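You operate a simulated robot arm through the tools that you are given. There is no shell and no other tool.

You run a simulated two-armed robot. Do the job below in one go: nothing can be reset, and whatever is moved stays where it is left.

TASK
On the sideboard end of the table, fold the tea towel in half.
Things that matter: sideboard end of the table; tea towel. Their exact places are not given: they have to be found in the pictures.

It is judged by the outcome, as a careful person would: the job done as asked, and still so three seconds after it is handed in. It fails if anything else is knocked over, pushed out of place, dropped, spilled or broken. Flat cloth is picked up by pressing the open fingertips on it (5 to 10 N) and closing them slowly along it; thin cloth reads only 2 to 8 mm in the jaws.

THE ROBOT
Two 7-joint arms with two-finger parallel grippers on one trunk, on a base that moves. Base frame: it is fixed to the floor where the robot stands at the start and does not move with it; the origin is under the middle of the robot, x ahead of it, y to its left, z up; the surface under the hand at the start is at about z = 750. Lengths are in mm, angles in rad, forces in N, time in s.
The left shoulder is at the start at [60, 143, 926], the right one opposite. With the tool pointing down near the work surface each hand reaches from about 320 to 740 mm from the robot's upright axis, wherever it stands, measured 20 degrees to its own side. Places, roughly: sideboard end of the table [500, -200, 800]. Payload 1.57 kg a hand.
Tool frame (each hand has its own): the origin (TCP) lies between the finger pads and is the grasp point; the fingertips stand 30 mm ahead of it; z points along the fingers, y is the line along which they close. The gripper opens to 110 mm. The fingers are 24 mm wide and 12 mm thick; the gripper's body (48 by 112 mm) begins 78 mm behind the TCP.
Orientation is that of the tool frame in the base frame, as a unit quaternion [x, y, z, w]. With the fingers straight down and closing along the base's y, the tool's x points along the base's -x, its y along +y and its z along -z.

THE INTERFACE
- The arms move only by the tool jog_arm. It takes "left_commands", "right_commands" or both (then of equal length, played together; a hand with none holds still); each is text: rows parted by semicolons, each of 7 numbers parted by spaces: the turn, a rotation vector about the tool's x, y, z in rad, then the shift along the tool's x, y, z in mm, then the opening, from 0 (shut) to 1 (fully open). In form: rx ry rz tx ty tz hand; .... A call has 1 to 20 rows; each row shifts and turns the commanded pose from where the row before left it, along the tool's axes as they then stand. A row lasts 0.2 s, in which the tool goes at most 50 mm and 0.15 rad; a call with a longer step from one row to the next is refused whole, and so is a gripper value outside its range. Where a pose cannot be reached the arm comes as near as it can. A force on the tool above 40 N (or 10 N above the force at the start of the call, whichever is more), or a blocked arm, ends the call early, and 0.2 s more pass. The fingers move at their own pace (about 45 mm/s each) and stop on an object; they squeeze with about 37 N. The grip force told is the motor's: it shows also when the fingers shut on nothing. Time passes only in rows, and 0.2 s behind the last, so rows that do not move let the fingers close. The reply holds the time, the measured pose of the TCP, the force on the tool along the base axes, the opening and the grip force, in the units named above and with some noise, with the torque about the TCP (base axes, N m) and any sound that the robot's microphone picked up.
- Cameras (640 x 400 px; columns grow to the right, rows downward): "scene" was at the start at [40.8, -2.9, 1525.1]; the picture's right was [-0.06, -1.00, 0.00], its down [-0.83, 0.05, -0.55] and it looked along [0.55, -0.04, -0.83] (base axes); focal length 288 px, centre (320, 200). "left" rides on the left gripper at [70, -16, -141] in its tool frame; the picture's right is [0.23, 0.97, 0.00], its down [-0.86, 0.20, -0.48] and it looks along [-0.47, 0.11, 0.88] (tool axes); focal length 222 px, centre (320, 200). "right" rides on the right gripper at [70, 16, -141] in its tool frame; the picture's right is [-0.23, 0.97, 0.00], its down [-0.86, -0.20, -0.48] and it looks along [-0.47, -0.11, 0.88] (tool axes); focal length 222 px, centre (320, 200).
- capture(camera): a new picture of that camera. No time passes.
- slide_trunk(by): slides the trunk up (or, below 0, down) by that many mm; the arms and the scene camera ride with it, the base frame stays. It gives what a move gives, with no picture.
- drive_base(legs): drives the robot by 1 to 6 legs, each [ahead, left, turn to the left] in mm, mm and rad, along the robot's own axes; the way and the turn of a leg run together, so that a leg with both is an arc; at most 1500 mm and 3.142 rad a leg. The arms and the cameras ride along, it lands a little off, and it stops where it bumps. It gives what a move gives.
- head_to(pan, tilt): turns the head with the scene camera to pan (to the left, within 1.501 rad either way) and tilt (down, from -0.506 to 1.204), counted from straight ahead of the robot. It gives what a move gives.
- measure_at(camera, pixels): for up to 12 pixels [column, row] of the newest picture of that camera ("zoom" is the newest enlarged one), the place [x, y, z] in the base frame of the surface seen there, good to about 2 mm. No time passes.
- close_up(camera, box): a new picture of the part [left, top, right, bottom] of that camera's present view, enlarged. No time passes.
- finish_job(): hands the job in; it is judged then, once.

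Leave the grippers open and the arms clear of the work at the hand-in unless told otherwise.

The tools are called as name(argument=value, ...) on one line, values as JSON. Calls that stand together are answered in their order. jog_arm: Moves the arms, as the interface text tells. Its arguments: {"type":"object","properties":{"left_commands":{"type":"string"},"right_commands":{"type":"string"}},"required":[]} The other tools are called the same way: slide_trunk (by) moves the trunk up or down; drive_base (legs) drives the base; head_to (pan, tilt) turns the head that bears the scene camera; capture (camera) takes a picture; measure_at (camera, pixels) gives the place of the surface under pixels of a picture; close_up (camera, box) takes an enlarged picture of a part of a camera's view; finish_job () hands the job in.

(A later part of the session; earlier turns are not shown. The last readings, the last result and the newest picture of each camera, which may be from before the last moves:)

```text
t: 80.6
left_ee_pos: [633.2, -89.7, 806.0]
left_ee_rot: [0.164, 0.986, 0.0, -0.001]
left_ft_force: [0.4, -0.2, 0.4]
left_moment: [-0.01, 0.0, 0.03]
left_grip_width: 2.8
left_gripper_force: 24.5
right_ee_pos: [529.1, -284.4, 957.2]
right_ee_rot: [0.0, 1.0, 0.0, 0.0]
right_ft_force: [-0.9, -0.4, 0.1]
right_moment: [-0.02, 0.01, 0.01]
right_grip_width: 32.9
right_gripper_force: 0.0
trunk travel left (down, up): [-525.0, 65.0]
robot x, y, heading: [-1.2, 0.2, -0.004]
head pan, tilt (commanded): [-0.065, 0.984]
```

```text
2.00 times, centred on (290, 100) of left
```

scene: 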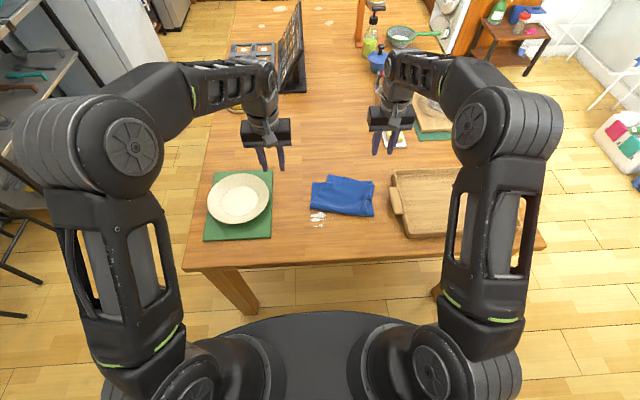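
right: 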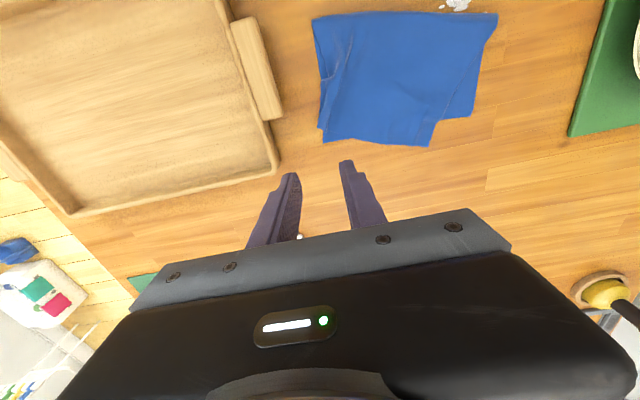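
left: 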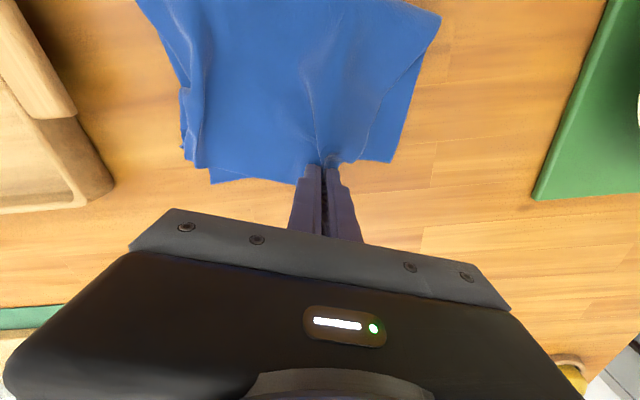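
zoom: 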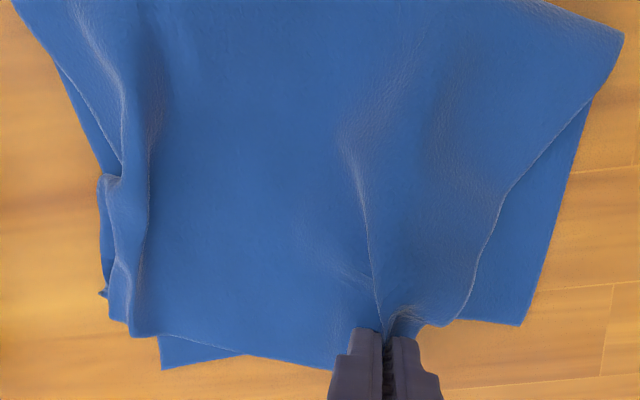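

The bottom layer's far corners moved in toward the grip, now at (631, -22) and (638, -187). The pinch must have caught both layers, so I'll let it go gently and look again.

jog_arm(left_commands="0 0 0 0 0 8 0;0 0 0 0 0 8 0;0 0 0 0 0 5 0.05;0 0 0 0 0 0 0.15;0 0 0 0 0 0 0.3;0 0 0 0 0 0 0.3;0 0 0 0 0 -10 0.3;0 0 0 0 0 -25 0.3;0 0 0 0 0 -40 0.3;0 0 0 10 20 -30 0.3;0 0 0 10 30 -20 0.3;0 0 0 0 0 0 0.3")

close_up(camera="scene", box=[280, 140, 400, 240])

capture(camera="left")

```text
t: 83.2
left_ee_pos: [633.8, -32.5, 908.5]
left_ee_rot: [0.164, 0.986, -0.001, 0.0]
left_ft_force: [-0.6, -0.3, 1.2]
left_moment: [0.02, 0.0, -0.01]
left_grip_width: 33.0
left_gripper_force: 0.2
right_ee_pos: [530.0, -284.3, 956.9]
right_ee_rot: [0.0, 1.0, 0.0, 0.0]
right_ft_force: [-0.5, 0.1, -0.6]
right_moment: [-0.01, 0.02, 0.02]
right_grip_width: 33.0
right_gripper_force: 0.2
trunk travel left (down, up): [-525.0, 65.0]
robot x, y, heading: [-1.6, 1.7, -0.005]
head pan, tilt (commanded): [-0.065, 0.984]
```

```text
4.00 times, centred on (340, 190) of scene
```

zoom: 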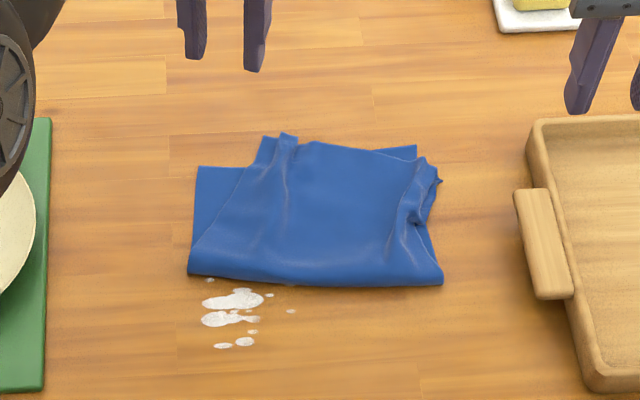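

```text
taken
```

left: 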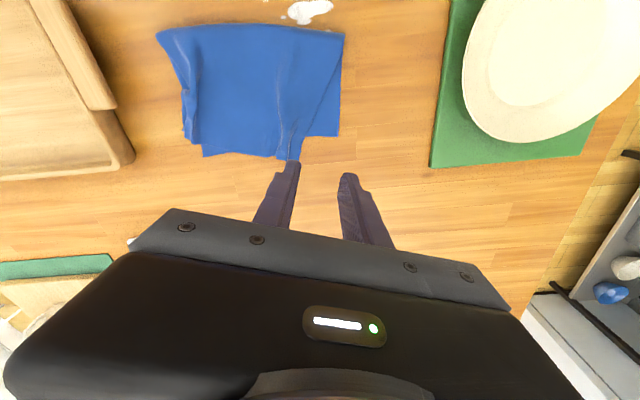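

The bottom layer spread back, and the upper layer now has a standing ridge near its left-far corner at zoom (285, 145). I can grip that ridge without pressing, as I did on the right. I'll measure first.

close_up(camera="scene", box=[315, 165, 365, 205])

measure_at(camera="scene", pixels=[[326, 175], [327, 177], [326, 181], [326, 186], [331, 180], [322, 178], [320, 180], [305, 183], [358, 178], [363, 180], [302, 207], [365, 210]])

close_up(camera="left", box=[140, 10, 360, 170])

```text
10.00 times, centred on (340, 185) of scene
```

zoom: 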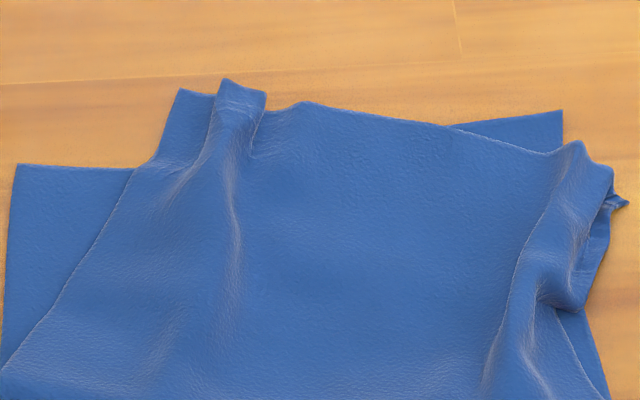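

```text
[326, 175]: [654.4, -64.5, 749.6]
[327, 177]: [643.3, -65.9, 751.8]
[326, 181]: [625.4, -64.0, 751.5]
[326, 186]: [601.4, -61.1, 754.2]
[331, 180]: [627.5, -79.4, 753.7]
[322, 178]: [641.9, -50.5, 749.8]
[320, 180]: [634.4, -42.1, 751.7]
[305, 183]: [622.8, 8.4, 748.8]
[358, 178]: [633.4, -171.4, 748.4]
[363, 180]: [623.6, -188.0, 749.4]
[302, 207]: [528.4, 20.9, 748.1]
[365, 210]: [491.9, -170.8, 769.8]
```

```text
2.50 times, centred on (250, 90) of left
```

zoom: 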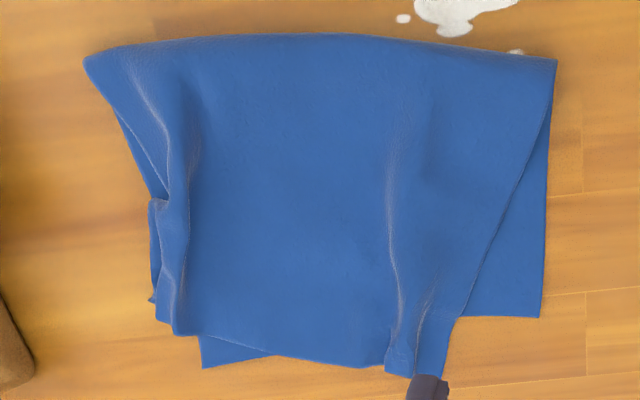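

I'll take a fresh scene close-up so the measurements match the current state.

close_up(camera="scene", box=[285, 150, 395, 230])

measure_at(camera="zoom", pixels=[[250, 100], [236, 108], [262, 108], [250, 120], [245, 145], [255, 160], [215, 108], [285, 112], [120, 155], [440, 122], [455, 150], [105, 300]])

```text
5.00 times, centred on (340, 190) of scene
```

zoom: 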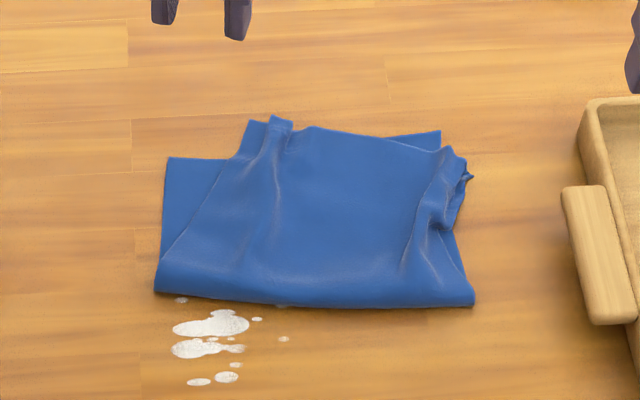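

```text
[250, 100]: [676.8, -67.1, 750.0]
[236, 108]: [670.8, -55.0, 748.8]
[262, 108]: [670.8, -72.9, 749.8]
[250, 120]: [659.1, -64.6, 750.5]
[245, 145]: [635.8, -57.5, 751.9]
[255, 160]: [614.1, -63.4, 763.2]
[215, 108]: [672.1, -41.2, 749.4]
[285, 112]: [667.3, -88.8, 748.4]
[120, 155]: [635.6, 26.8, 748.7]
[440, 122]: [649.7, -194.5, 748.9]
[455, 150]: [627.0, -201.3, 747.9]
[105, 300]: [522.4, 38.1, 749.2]
```

measure_at(camera="zoom", pixels=[[250, 124], [278, 121], [290, 126], [276, 140], [272, 160], [278, 180], [292, 150], [262, 150], [170, 161], [438, 134], [158, 288], [470, 300]])

measure_at(camera="zoom", pixels=[[448, 150], [468, 177], [450, 170], [440, 190], [425, 220], [462, 190], [447, 228], [460, 250], [310, 128], [380, 138], [430, 150], [345, 200]])

```text
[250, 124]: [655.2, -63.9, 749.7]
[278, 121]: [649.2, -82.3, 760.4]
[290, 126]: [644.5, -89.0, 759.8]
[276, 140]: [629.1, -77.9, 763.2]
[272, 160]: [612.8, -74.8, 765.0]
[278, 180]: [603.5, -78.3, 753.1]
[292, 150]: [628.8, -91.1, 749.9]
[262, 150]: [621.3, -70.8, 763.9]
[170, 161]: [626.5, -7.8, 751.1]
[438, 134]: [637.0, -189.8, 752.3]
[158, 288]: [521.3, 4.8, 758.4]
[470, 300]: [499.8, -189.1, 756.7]
```

```text
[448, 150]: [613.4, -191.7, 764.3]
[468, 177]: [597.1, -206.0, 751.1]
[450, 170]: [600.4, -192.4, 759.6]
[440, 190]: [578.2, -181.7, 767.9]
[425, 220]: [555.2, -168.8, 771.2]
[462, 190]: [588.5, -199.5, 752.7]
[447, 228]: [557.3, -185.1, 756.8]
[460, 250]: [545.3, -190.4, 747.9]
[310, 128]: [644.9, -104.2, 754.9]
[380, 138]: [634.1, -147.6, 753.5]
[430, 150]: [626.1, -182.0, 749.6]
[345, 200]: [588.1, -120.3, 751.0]
```

Here is the current state:

| Point | Position |
|---|---|
| Upper layer's left-far corner | (655, -64) |
| Ridge | (613–650, ≈ -78), top z ≈ 763 |
| Bottom layer's far-left corner | (627, -8) |

I'll bring the left fingers around the outer part of this ridge at (640, -79), where mostly the upper layer lies, without pressing.

jog_arm(left_commands="0 0 0 -10.4 -21 0 0.25;0 0 0 -10.4 -21 0 0.25;0 0 -0.13 0 0 25 0.25;0 0 0 0 0 30 0.25;0 0 0 0 0 30 0.25;0 0 0 0 0 25 0.25;0 0 0 0 0 0 0.25")

capture(camera="left")

close_up(camera="scene", box=[285, 150, 395, 230])

```text
t: 84.8
left_ee_pos: [635.2, -67.3, 800.7]
left_ee_rot: [0.099, 0.995, 0.0, 0.0]
left_ft_force: [0.3, -0.1, 1.0]
left_moment: [0.01, -0.01, 0.0]
left_grip_width: 27.4
left_gripper_force: 0.0
left hand out of reach, approached as far as the arm can: row 2
right_ee_pos: [528.1, -283.3, 958.2]
right_ee_rot: [0.001, 1.0, 0.0, 0.0]
right_ft_force: [0.3, 0.8, 0.5]
right_moment: [-0.01, 0.0, 0.02]
right_grip_width: 33.1
right_gripper_force: 0.0
trunk travel left (down, up): [-525.0, 65.0]
robot x, y, heading: [0.1, -0.5, -0.004]
head pan, tilt (commanded): [-0.065, 0.984]
```

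```text
taken
```

left: 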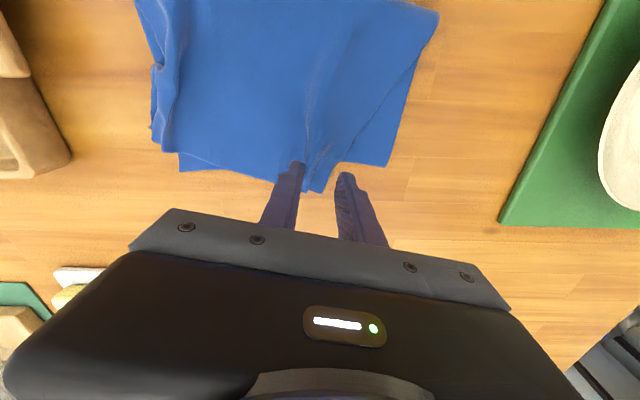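

```text
5.00 times, centred on (340, 190) of scene
```

zoom: 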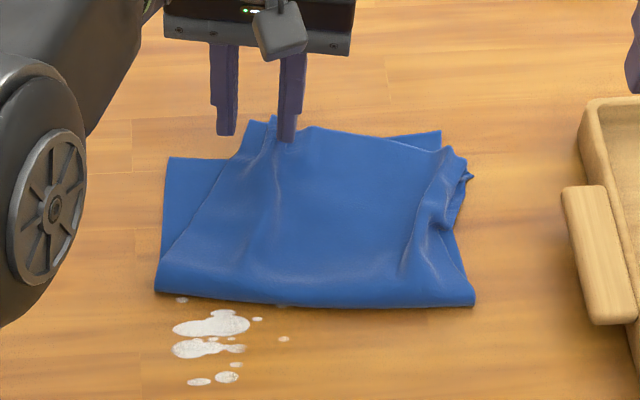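

A reach limit left it 12 mm short in y. I'll correct that at this lower height, then go down around the ridge.

jog_arm(left_commands="0 0 0 -7.3 -10.8 0 0.25;0 0 0 0 0 0 0.25;0 0 0 0 0 8 0.25;0 0 0 0 0 7 0.25;0 0 0 0 0 0 0.25;0 0 0 0 0 0 0.25")

capture(camera="left")

close_up(camera="scene", box=[285, 150, 395, 230])

```text
t: 86.2
left_ee_pos: [640.2, -81.3, 783.8]
left_ee_rot: [0.098, 0.995, 0.0, 0.0]
left_ft_force: [0.1, -0.1, -0.1]
left_moment: [0.01, 0.02, -0.01]
left_grip_width: 27.4
left_gripper_force: 0.1
right_ee_pos: [529.4, -283.4, 958.2]
right_ee_rot: [0.0, 1.0, 0.001, 0.0]
right_ft_force: [-0.4, 0.7, -1.2]
right_moment: [0.0, 0.03, 0.0]
right_grip_width: 33.1
right_gripper_force: 0.1
trunk travel left (down, up): [-525.0, 65.0]
robot x, y, heading: [3.2, 1.1, -0.004]
head pan, tilt (commanded): [-0.065, 0.984]
```

```text
taken
```

left: 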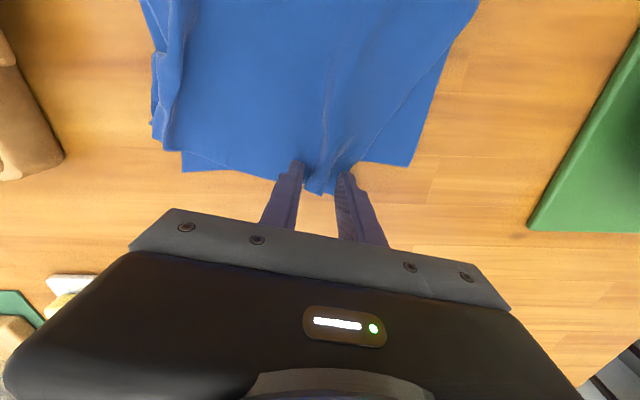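

```text
5.00 times, centred on (340, 190) of scene
```

zoom: 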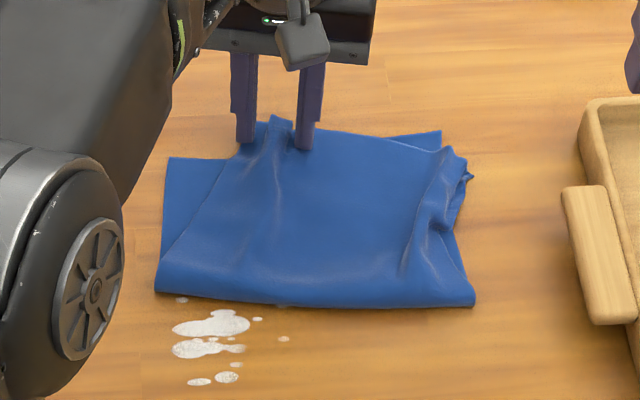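

The fingers straddle the ridge with no contact force. I'll close slowly on it and lift a little.

jog_arm(left_commands="0 0 0 0 0 0 0.21;0 0 0 0 0 0 0.17;0 0 0 0 0 0 0.13;0 0 0 0 0 0 0.09;0 0 0 0 0 0 0.05;0 0 0 0 0 0 0.02;0 0 0 0 0 0 0;0 0 0 0 0 0 0;0 0 0 0 0 0 0;0 0 0 0 0 -5 0;0 0 0 0 0 -8 0;0 0 0 0 0 -8 0;0 0 0 0 0 0 0")

capture(camera="left")

close_up(camera="scene", box=[285, 150, 395, 230])

```text
t: 89.0
left_ee_pos: [641.2, -81.4, 807.6]
left_ee_rot: [0.1, 0.995, -0.001, 0.0]
left_ft_force: [0.3, 0.1, 0.6]
left_moment: [-0.03, 0.0, -0.01]
left_grip_width: 3.1
left_gripper_force: 24.1
right_ee_pos: [530.2, -284.0, 957.6]
right_ee_rot: [0.0, 1.0, -0.001, 0.0]
right_ft_force: [-0.9, -0.1, -0.5]
right_moment: [-0.02, 0.01, -0.03]
right_grip_width: 32.9
right_gripper_force: 0.1
trunk travel left (down, up): [-525.0, 65.0]
robot x, y, heading: [-3.5, -1.8, 0.001]
head pan, tilt (commanded): [-0.065, 0.984]
```

```text
taken
```

left: 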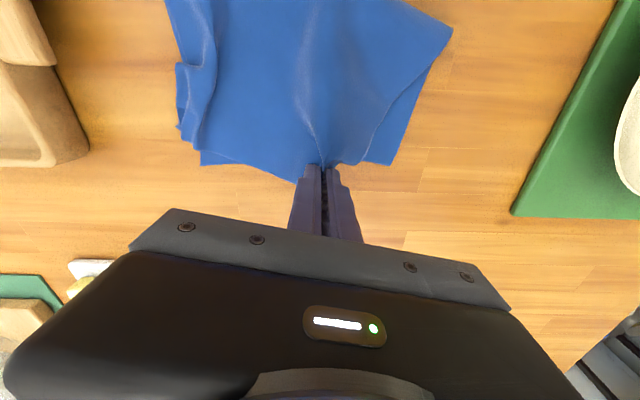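

```text
5.00 times, centred on (340, 190) of scene
```

zoom: 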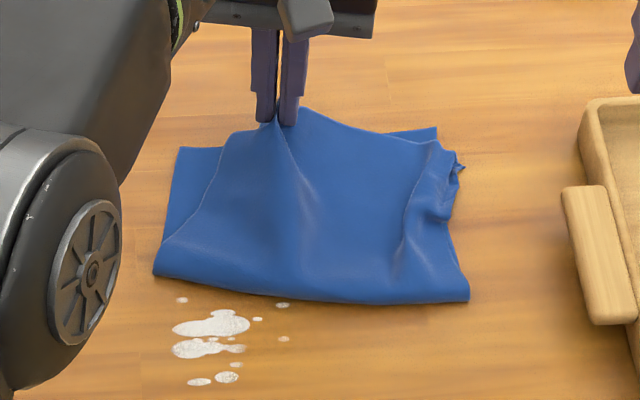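

measure_at(camera="zoom", pixels=[[182, 150], [200, 150], [215, 150], [225, 150], [235, 140], [265, 130], [435, 130], [400, 132], [158, 272], [466, 298], [240, 165], [320, 115]])

close_up(camera="left", box=[160, 0, 460, 190])

```text
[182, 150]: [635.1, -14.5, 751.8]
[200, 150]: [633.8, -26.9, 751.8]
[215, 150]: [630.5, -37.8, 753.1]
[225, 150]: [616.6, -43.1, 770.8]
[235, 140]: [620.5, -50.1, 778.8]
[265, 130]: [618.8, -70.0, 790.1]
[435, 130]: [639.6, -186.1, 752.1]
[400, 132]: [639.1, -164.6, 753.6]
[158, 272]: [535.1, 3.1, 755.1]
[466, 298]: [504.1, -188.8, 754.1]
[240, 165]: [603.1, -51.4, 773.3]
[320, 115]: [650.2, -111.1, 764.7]
```

```text
2.11 times, centred on (310, 95) of left
```

zoom: 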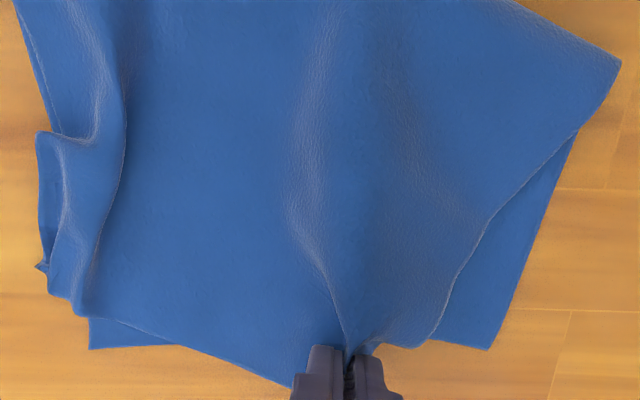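

The upper layer is held and lifted; the small shifts of the bottom layer come from cloth tension. I'll carry this corner left and slightly back toward the bottom layer's left corner, now at (635, -14), and turn the hand straight.

jog_arm(left_commands="0 0 0 4.6 7.7 -2 0;0 0 -0.1 4.6 7.7 -2 0;0 0 0 3.8 8.2 0 0;0 0 -0.1 3.8 8.2 0 0;0 0 0 3 8.5 2 0;0 0 0 3 8.5 2 0;0 0 0 0 0 0 0")

capture(camera="left")

close_up(camera="scene", box=[285, 150, 395, 230])

```text
t: 90.6
left_ee_pos: [622.9, -28.8, 804.7]
left_ee_rot: [-0.001, 1.0, -0.001, 0.0]
left_ft_force: [-0.1, -0.8, -0.7]
left_moment: [0.01, -0.02, -0.02]
left_grip_width: 3.0
left_gripper_force: 23.8
right_ee_pos: [529.4, -284.2, 957.9]
right_ee_rot: [-0.001, 1.0, 0.0, 0.0]
right_ft_force: [1.0, -0.2, 0.0]
right_moment: [-0.04, 0.0, -0.07]
right_grip_width: 32.7
right_gripper_force: 0.0
trunk travel left (down, up): [-525.0, 65.0]
robot x, y, heading: [-0.9, 1.9, -0.002]
head pan, tilt (commanded): [-0.065, 0.984]
```

```text
taken
```

left: 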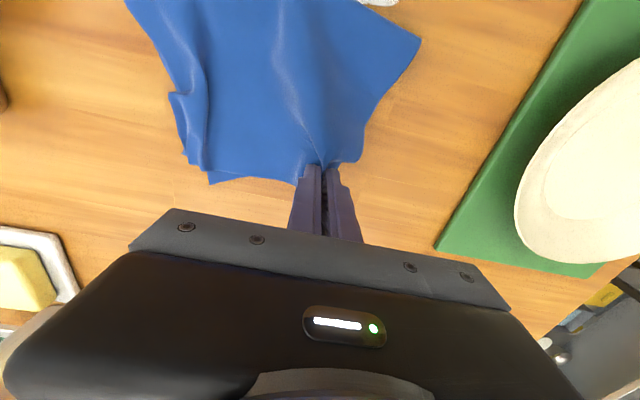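

```text
5.00 times, centred on (340, 190) of scene
```

zoom: 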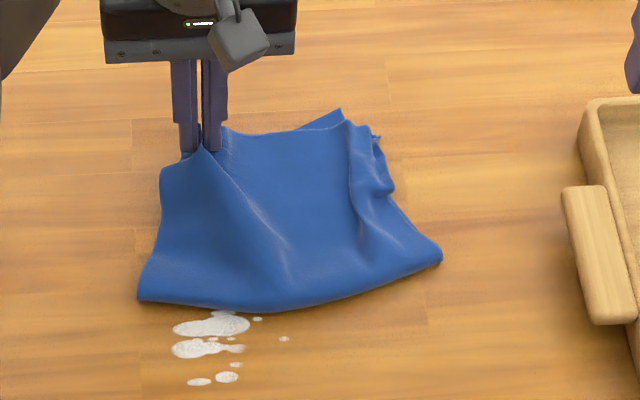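

The bottom layer moved along too, because the cloth layers cling to each other. Rather than nudging layers, I'll reset: lift this corner higher to see what is actually held, then lay the towel out flat again for a cleaner fold.

jog_arm(left_commands="0 0 0 2 0 -15 0;0 0 0 4 0 -20 0;0 0 0 6 0 -25 0;0 0 0 8 0 -25 0;0 0 0 8 0 -25 0;0 0 0 0 0 0 0")

capture(camera="left")

close_up(camera="scene", box=[260, 120, 410, 240])

```text
t: 92.0
left_ee_pos: [595.3, -31.5, 916.3]
left_ee_rot: [0.0, 1.0, 0.0, 0.0]
left_ft_force: [0.4, -0.4, 0.7]
left_moment: [0.02, 0.02, -0.04]
left_grip_width: 3.0
left_gripper_force: 24.7
right_ee_pos: [529.8, -283.0, 957.3]
right_ee_rot: [0.0, 1.0, 0.0, 0.0]
right_ft_force: [-0.4, -0.5, 0.9]
right_moment: [0.0, -0.01, 0.03]
right_grip_width: 32.8
right_gripper_force: 0.0
trunk travel left (down, up): [-525.0, 65.0]
robot x, y, heading: [1.3, 0.1, 0.002]
head pan, tilt (commanded): [-0.065, 0.984]
```

```text
taken
```

left: 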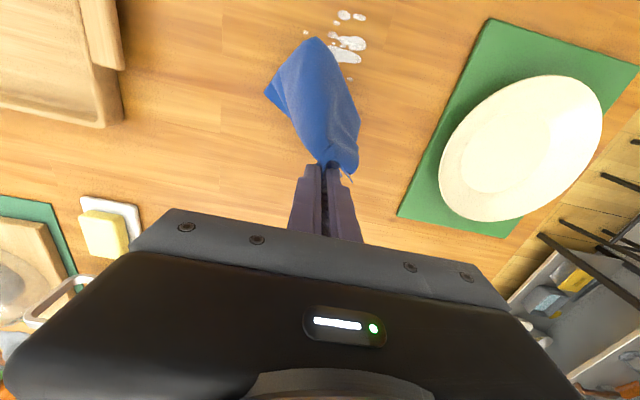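

```text
3.33 times, centred on (335, 180) of scene
```

zoom: 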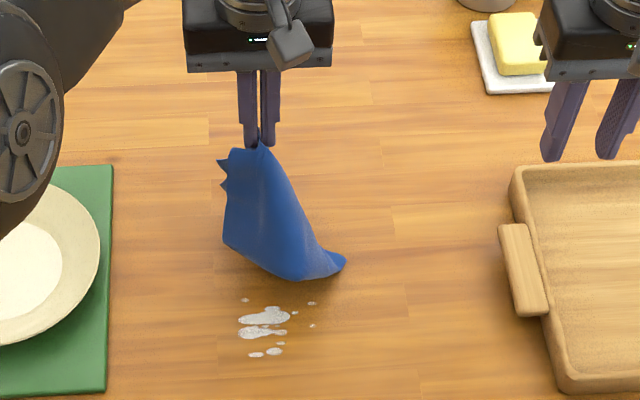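

Both layers are held at this corner, and the towel hangs folded. I'll lay it down gently, drawing it out, and release. Then I'll look for a single-layer corner to pick up for a clean restart.

jog_arm(left_commands="0 0 0 -6 5 12 0;0 0 0 -8 6 14 0;0 0 0 -10 6 16 0;0 0 0 -10 6 16 0;0 0 0 -10 6 16 0;0 0 0 -8 4 16 0;0 0 0 -5 2 16 0;0 0 0 -3 0 14 0;0 0 0 0 0 6 0;0 0 0 0 0 0 0.1;0 0 0 0 0 0 0.3;0 0 0 0 0 0 0.4;0 0 0 0 0 -8 0.4;0 0 0 0 0 -30 0.4;0 0 0 0 0 -40 0.4;0 0 0 5 20 -40 0.4;0 0 0 10 30 0 0.4;0 0 0 20 40 0 0.4;0 0 0 0 0 0 0.3")

capture(camera="left")

close_up(camera="scene", box=[260, 120, 410, 240])

```text
t: 96.0
left_ee_pos: [618.5, 95.1, 909.0]
left_ee_rot: [0.0, 1.0, 0.0, 0.0]
left_ft_force: [0.8, 0.0, 1.0]
left_moment: [-0.04, 0.0, -0.01]
left_grip_width: 33.0
left_gripper_force: 0.0
right_ee_pos: [530.0, -284.0, 957.7]
right_ee_rot: [0.0, 1.0, 0.0, -0.001]
right_ft_force: [0.3, -0.2, -0.2]
right_moment: [0.01, -0.01, 0.02]
right_grip_width: 33.0
right_gripper_force: 0.1
trunk travel left (down, up): [-525.0, 65.0]
robot x, y, heading: [-0.4, -1.2, -0.0]
head pan, tilt (commanded): [-0.065, 0.984]
```

```text
taken
```

left: 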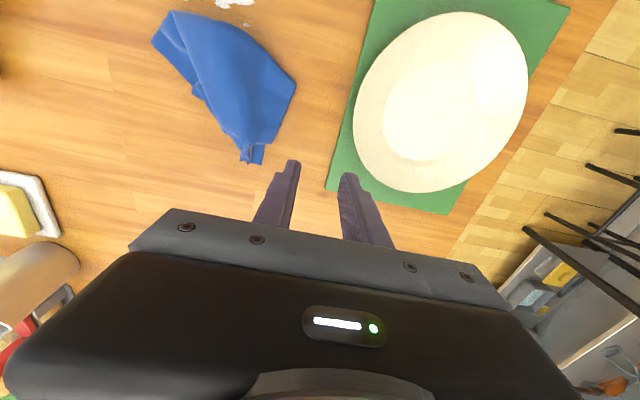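

```text
3.33 times, centred on (335, 180) of scene
```

zoom: 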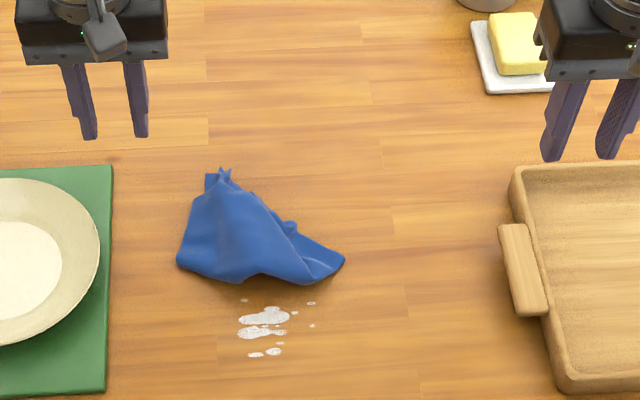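

close_up(camera="scene", box=[295, 160, 350, 210])

close_up(camera="left", box=[140, 0, 320, 170])

capture(camera="right")

```text
8.00 times, centred on (322, 185) of scene
```

zoom: 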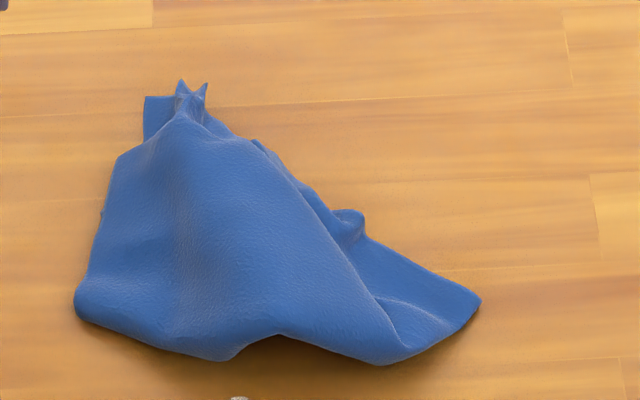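

```text
2.35 times, centred on (230, 85) of left
```

zoom: 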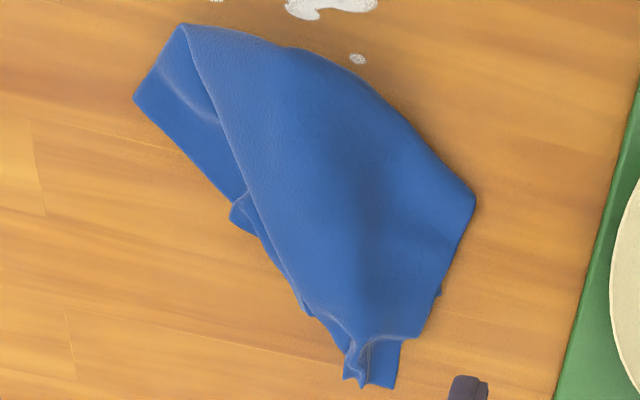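

```text
taken
```

right: 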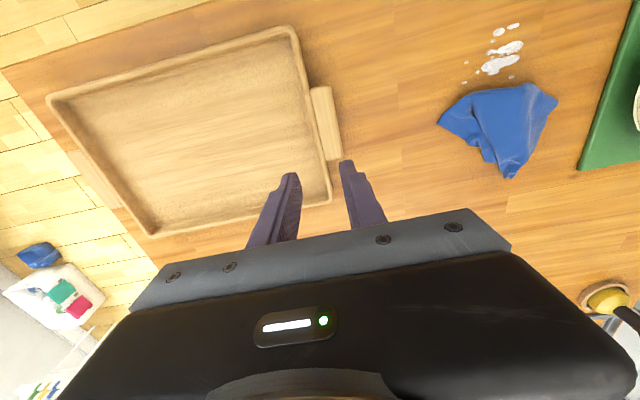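

The towel is bunched now, so I'll look for exposed single-layer corners. There's a flat one at the far tip and one at the right tip. I'll measure around both.

close_up(camera="scene", box=[295, 160, 350, 210])

measure_at(camera="zoom", pixels=[[150, 102], [180, 90], [203, 92], [150, 130], [115, 165], [80, 300], [475, 300], [400, 358], [440, 300], [420, 275], [355, 225], [280, 340]])

close_up(camera="right", box=[430, 70, 570, 185])

```text
8.00 times, centred on (322, 185) of scene
```

zoom: 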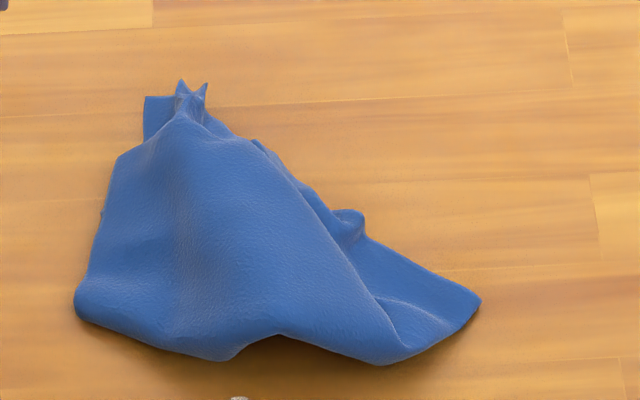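

```text
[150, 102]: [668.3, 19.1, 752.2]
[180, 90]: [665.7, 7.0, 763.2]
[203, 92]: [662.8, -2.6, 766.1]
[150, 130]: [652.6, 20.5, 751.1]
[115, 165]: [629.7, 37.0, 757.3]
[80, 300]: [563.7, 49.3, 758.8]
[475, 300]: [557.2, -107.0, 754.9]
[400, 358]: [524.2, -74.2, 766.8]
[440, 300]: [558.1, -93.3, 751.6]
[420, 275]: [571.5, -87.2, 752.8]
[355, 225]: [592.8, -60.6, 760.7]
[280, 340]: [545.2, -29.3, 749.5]
```

```text
3.48 times, centred on (500, 128) of right
```

zoom: 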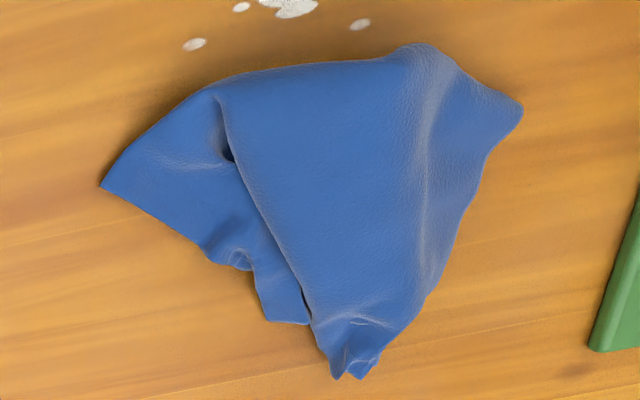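

measure_at(camera="zoom", pixels=[[105, 185], [215, 95], [160, 180], [210, 245], [240, 262], [262, 300], [268, 318], [300, 318], [285, 300], [340, 372], [375, 360], [325, 340]])

close_up(camera="right", box=[470, 120, 530, 180])

```text
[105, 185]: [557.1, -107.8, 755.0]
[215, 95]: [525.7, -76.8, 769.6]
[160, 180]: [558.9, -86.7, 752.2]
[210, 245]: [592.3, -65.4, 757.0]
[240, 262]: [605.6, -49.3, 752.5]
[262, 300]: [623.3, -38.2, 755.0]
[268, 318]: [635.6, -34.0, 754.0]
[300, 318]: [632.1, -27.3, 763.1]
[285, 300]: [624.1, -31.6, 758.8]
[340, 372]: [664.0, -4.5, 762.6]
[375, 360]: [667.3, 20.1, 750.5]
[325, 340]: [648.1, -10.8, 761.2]
```

```text
6.67 times, centred on (500, 150) of right
```

zoom: 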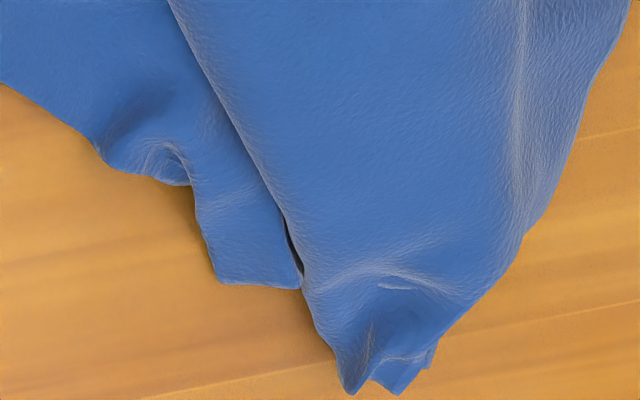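

I'll profile the raised free edge of the upper layer across row 128 of the right picture, to see whether it can be gripped alone.

measure_at(camera="right", pixels=[[460, 128], [466, 128], [472, 128], [476, 128], [479, 128], [481, 128], [484, 128], [488, 128], [494, 128], [500, 128], [510, 128], [520, 128]])

measure_at(camera="right", pixels=[[478, 145], [482, 145], [486, 145], [489, 145], [492, 145], [495, 145], [500, 145], [505, 145], [512, 145], [470, 110], [476, 110], [482, 110]])

```text
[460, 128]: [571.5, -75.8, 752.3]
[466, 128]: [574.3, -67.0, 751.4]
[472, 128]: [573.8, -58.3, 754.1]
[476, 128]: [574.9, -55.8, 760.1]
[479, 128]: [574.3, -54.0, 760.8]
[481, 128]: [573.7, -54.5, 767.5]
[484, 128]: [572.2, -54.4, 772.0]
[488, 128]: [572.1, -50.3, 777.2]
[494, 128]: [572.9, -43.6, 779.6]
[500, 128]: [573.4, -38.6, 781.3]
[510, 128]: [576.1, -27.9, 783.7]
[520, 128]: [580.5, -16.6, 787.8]
```

```text
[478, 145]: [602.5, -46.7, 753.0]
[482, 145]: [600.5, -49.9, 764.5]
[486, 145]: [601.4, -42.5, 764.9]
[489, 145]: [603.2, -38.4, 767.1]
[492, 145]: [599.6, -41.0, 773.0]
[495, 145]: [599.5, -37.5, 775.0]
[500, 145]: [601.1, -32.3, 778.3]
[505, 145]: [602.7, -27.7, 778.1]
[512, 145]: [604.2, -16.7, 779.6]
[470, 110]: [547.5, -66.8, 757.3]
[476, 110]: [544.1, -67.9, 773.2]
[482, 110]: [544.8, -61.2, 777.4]
```

The upper layer bulges 10–35 mm above the lower one, so a no-press pinch on that bulge will take only the upper layer. Unfolding it back toward the robot would then expose single-layer corners. I'll map the bulge's heights.

close_up(camera="scene", box=[295, 160, 350, 210])

measure_at(camera="zoom", pixels=[[190, 120], [185, 150], [185, 180], [185, 210], [185, 240], [215, 150], [215, 180], [215, 210], [215, 240], [150, 180], [150, 210], [150, 240]])

measure_at(camera="zoom", pixels=[[250, 170], [250, 200], [250, 240], [250, 280], [290, 220], [290, 260], [290, 300], [320, 250], [340, 290], [185, 280], [215, 280], [185, 320]])

```text
8.00 times, centred on (322, 185) of scene
```

zoom: 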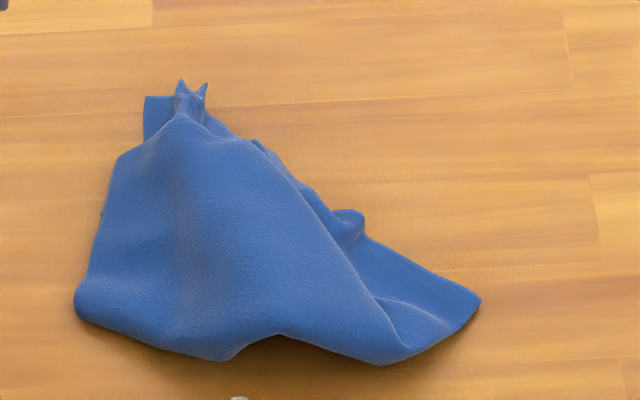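

```text
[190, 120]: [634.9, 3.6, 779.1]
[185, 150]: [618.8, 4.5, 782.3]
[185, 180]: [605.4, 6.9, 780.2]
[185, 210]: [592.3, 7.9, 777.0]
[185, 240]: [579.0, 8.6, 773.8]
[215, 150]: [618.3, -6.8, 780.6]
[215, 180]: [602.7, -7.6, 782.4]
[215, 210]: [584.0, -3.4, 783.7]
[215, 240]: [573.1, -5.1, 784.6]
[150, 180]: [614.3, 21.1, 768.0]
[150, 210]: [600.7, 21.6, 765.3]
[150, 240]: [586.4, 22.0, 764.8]
```

```text
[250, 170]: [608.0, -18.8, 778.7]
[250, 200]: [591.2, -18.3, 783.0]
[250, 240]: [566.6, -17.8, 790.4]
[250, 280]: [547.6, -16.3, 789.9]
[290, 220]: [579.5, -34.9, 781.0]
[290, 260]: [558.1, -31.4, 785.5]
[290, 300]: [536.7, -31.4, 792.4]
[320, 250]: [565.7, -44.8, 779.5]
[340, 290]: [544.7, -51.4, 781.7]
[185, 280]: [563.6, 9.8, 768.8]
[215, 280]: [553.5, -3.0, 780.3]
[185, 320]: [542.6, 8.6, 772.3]
```

I'll look closely at the tip with the spikes to see which corners they are.

close_up(camera="scene", box=[308, 166, 330, 186])

close_up(camera="left", box=[210, 120, 290, 175])

```text
16.00 times, centred on (319, 176) of scene
```

zoom: 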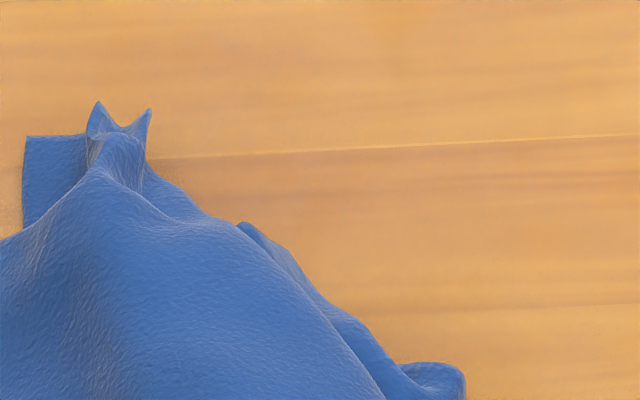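

```text
7.27 times, centred on (250, 148) of left
```

zoom: 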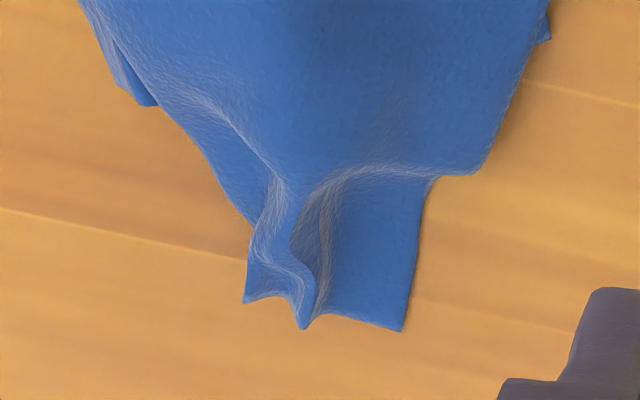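

The left-camera view shows that the tip beyond x ≈ 645 is only the upper layer: a flat corner at (668, 19) with a small ridge beside it at y ≈ 5. I'll grip that ridge with the left hand without pressing, so only this one corner is held. Then I'll lift the towel high so gravity unfolds it.

jog_arm(left_commands="0 0 0 0 -15 28 0.25;0 0 0 0 -15 28 0.25;0 0 0 -9 -15 25 0.25;0 0 0 -9 -15 10 0.25;0 0 0 -9 -15 4 0.25;0 0 0 -9 -15.5 0 0.25;0 0 0 0 0 0 0.25")

capture(camera="left")

close_up(camera="scene", box=[280, 140, 360, 210])

```text
t: 97.6
left_ee_pos: [655.3, 4.4, 812.5]
left_ee_rot: [0.0, 1.0, 0.0, 0.001]
left_ft_force: [0.6, 0.2, 0.7]
left_moment: [-0.02, -0.04, -0.01]
left_grip_width: 27.6
left_gripper_force: 0.0
right_ee_pos: [528.4, -283.0, 957.9]
right_ee_rot: [0.001, 1.0, 0.0, 0.0]
right_ft_force: [-1.0, 0.1, 0.5]
right_moment: [-0.01, 0.0, 0.02]
right_grip_width: 33.4
right_gripper_force: 0.0
trunk travel left (down, up): [-525.0, 65.0]
robot x, y, heading: [-2.8, 1.1, -0.001]
head pan, tilt (commanded): [-0.065, 0.984]
```

```text
taken
```

left: 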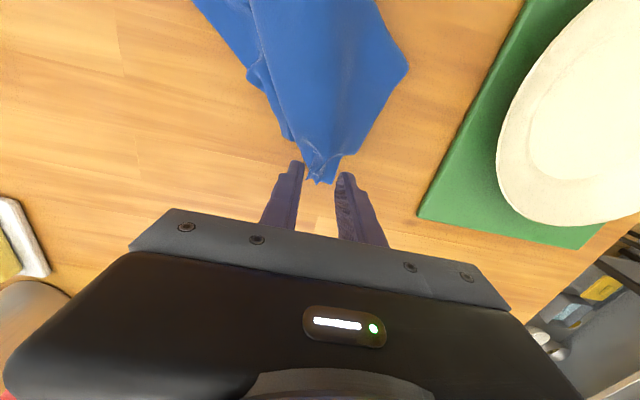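

```text
5.71 times, centred on (320, 175) of scene
```

zoom: 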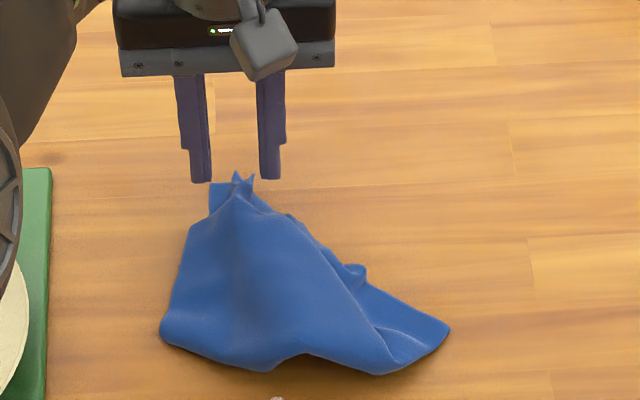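

It's well aligned over the tip. I'll descend to just above the cloth and close slowly.

jog_arm(left_commands="0 0 0 0 0 10 0.3;0 0 0 0 0 10 0.3;0 0 0 0 0 6 0.3;0 0 0 0 0 0 0.3;0 0 0 0 0 0 0.25;0 0 0 0 0 0 0.2;0 0 0 0 0 0 0.15;0 0 0 0 0 0 0.1;0 0 0 0 0 0 0.05;0 0 0 0 0 0 0;0 0 0 0 0 0 0;0 0 0 0 0 0 0")

capture(camera="left")

```text
t: 100.2
left_ee_pos: [655.5, 6.0, 785.6]
left_ee_rot: [0.0, 1.0, 0.001, 0.0]
left_ft_force: [-0.3, -0.3, 0.3]
left_moment: [0.02, -0.02, -0.01]
left_grip_width: 2.6
left_gripper_force: 23.9
right_ee_pos: [529.4, -283.0, 956.4]
right_ee_rot: [0.0, 1.0, 0.0, 0.0]
right_ft_force: [-0.7, -1.0, -0.2]
right_moment: [-0.02, 0.02, 0.0]
right_grip_width: 33.0
right_gripper_force: 0.1
trunk travel left (down, up): [-525.0, 65.0]
robot x, y, heading: [0.2, 1.9, 0.0]
head pan, tilt (commanded): [-0.065, 0.984]
```

```text
taken
```

left: 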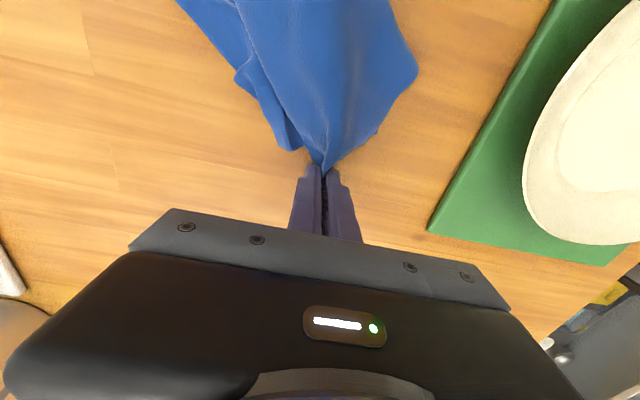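

Grip width is 2.6 mm, the same as a single pinch earlier. I'll lift up and back slowly so the towel hangs and unfolds.

jog_arm(left_commands="0 0 0 5 -2 -20 0;0 0 0 10 -3 -25 0;0 0 0 12 -4 -25 0;0 0 0 12 -4 -25 0;0 0 0 12 -4 -25 0;0 0 0 12 -4 -25 0;0 0 0 12 -4 -25 0;0 0 0 12 -4 -25 0;0 0 0 12 -4 -25 0;0 0 0 12 -4 -25 0;0 0 0 12 -4 -25 0;0 0 0 0 0 0 0;0 0 0 0 0 0 0;0 0 0 0 0 0 0")

capture(camera="scene")

capture(camera="right")

capture(camera="left")

```text
t: 103.2
left_ee_pos: [533.5, -35.1, 1058.3]
left_ee_rot: [0.001, 1.0, 0.0, 0.0]
left_ft_force: [0.0, 0.6, 0.0]
left_moment: [0.02, 0.0, 0.02]
left_grip_width: 2.4
left_gripper_force: 23.7
right_ee_pos: [528.2, -284.6, 957.8]
right_ee_rot: [0.0, 1.0, -0.001, 0.0]
right_ft_force: [0.2, 0.1, -0.6]
right_moment: [-0.02, 0.03, 0.0]
right_grip_width: 33.1
right_gripper_force: 0.0
trunk travel left (down, up): [-525.0, 65.0]
robot x, y, heading: [-1.2, -2.5, 0.002]
head pan, tilt (commanded): [-0.065, 0.984]
```

```text
taken
```

scene: 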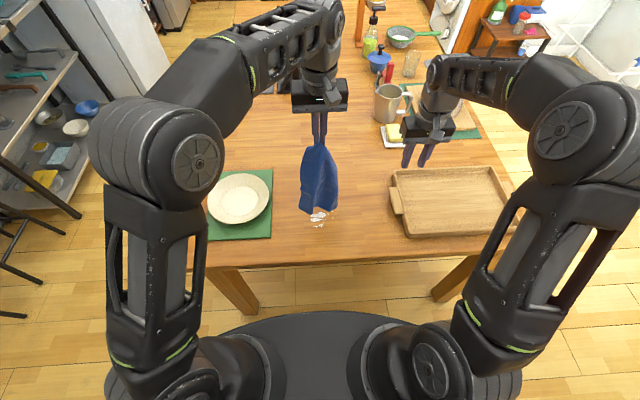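

```text
taken
```

right: 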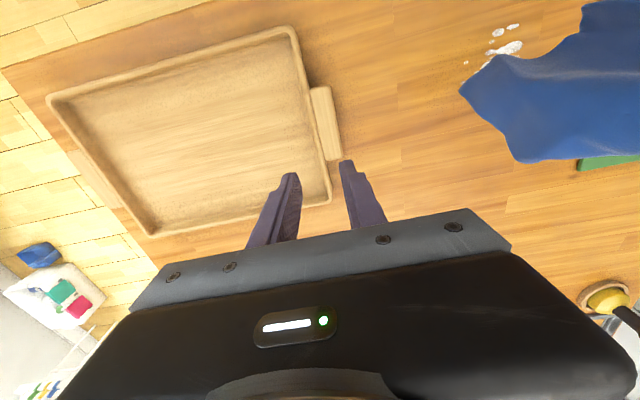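

```text
taken
```

left: 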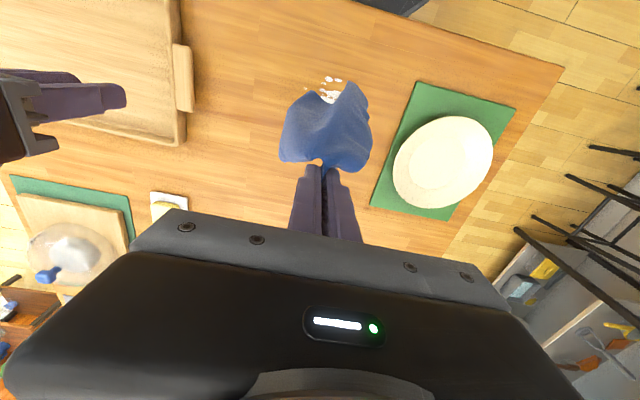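

close_up(camera="scene", box=[280, 100, 370, 230])

measure_at(camera="zoom", pixels=[[320, 150], [300, 200], [320, 250], [275, 270], [290, 300], [320, 340], [345, 345], [365, 250], [355, 180], [310, 320]])

close_up(camera="right", box=[440, 0, 640, 180])

```text
3.08 times, centred on (325, 165) of scene
```

zoom: 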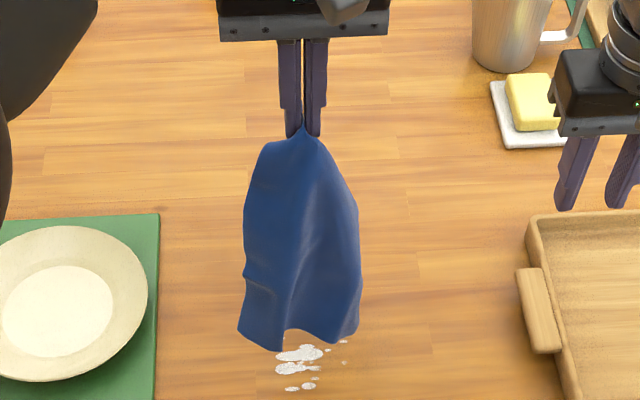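

```text
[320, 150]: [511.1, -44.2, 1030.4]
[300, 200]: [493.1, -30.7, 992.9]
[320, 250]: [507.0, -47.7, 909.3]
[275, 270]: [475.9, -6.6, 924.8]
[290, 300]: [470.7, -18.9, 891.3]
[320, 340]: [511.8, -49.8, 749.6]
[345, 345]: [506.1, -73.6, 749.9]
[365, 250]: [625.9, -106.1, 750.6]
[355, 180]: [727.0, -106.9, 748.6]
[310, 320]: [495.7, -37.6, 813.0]
```

```text
2.22 times, centred on (540, 90) of right
```

zoom: 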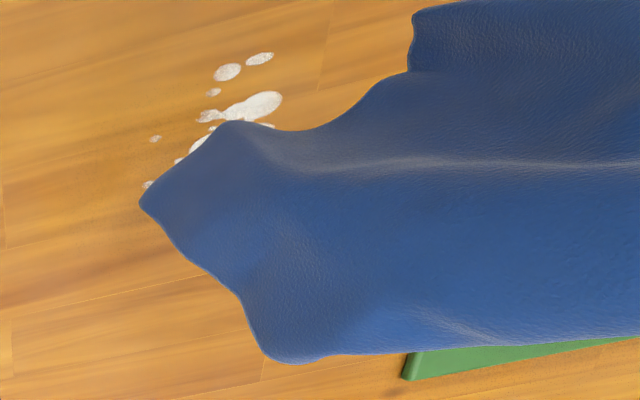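

The towel now hangs unfolded as a single sheet from one corner. I'll bring it back to x ≈ 440, then lay it down while moving forward so it trails out flat toward the robot.

jog_arm(left_commands="0 0 0 20 0 0 0;0 0 0 20 0 0 0;0 0 0 20 0 0 0;0 0 0 20 0 0 0;0 0 0 10 0 0 0;0 0 0 0 0 0 0;0 0 0 0 0 0 0;0 0 0 0 0 0 0;0 0 0 0 0 0 0")

close_up(camera="scene", box=[270, 120, 380, 280])

capture(camera="right")

```text
t: 105.2
left_ee_pos: [443.6, -35.5, 1056.1]
left_ee_rot: [0.0, 1.0, 0.0, 0.001]
left_ft_force: [-0.5, 0.9, -0.2]
left_moment: [0.0, -0.02, 0.0]
left_grip_width: 2.6
left_gripper_force: 23.8
right_ee_pos: [529.9, -284.6, 958.7]
right_ee_rot: [0.001, 1.0, 0.0, 0.0]
right_ft_force: [-0.1, -0.3, 0.2]
right_moment: [-0.02, -0.03, 0.0]
right_grip_width: 33.1
right_gripper_force: 0.1
trunk travel left (down, up): [-525.0, 65.0]
robot x, y, heading: [1.7, 1.4, -0.003]
head pan, tilt (commanded): [-0.065, 0.984]
```

```text
2.50 times, centred on (325, 200) of scene
```

zoom: 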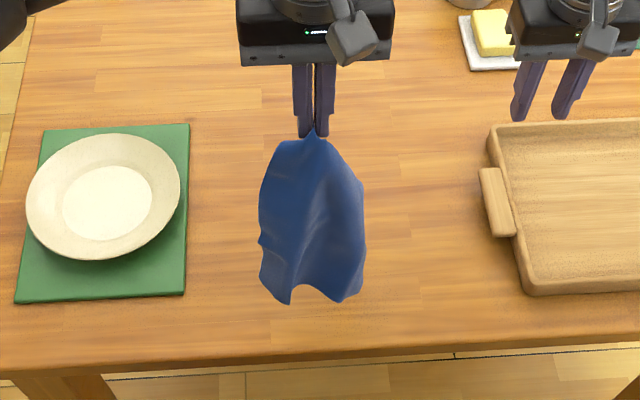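

```text
taken
```

right: 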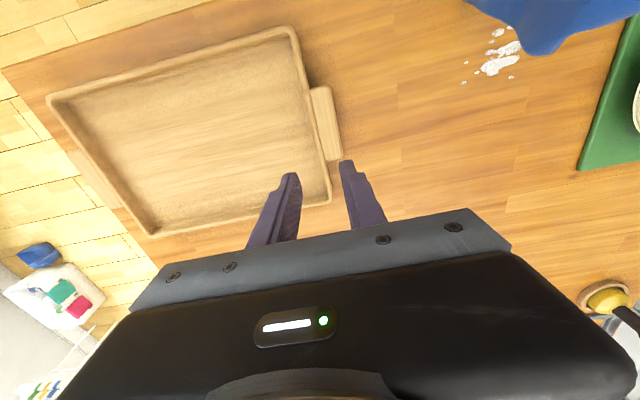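

measure_at(camera="zoom", pixels=[[288, 298], [300, 280], [345, 298], [358, 290], [263, 275], [262, 242], [362, 200], [265, 200], [320, 240], [300, 290]])

```text
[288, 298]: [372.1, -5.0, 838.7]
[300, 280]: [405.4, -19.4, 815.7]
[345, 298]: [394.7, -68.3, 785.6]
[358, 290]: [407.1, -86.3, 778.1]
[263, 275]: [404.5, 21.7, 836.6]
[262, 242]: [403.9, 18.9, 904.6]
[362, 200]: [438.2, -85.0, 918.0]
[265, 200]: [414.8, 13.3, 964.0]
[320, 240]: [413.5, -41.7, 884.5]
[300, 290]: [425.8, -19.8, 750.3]
```

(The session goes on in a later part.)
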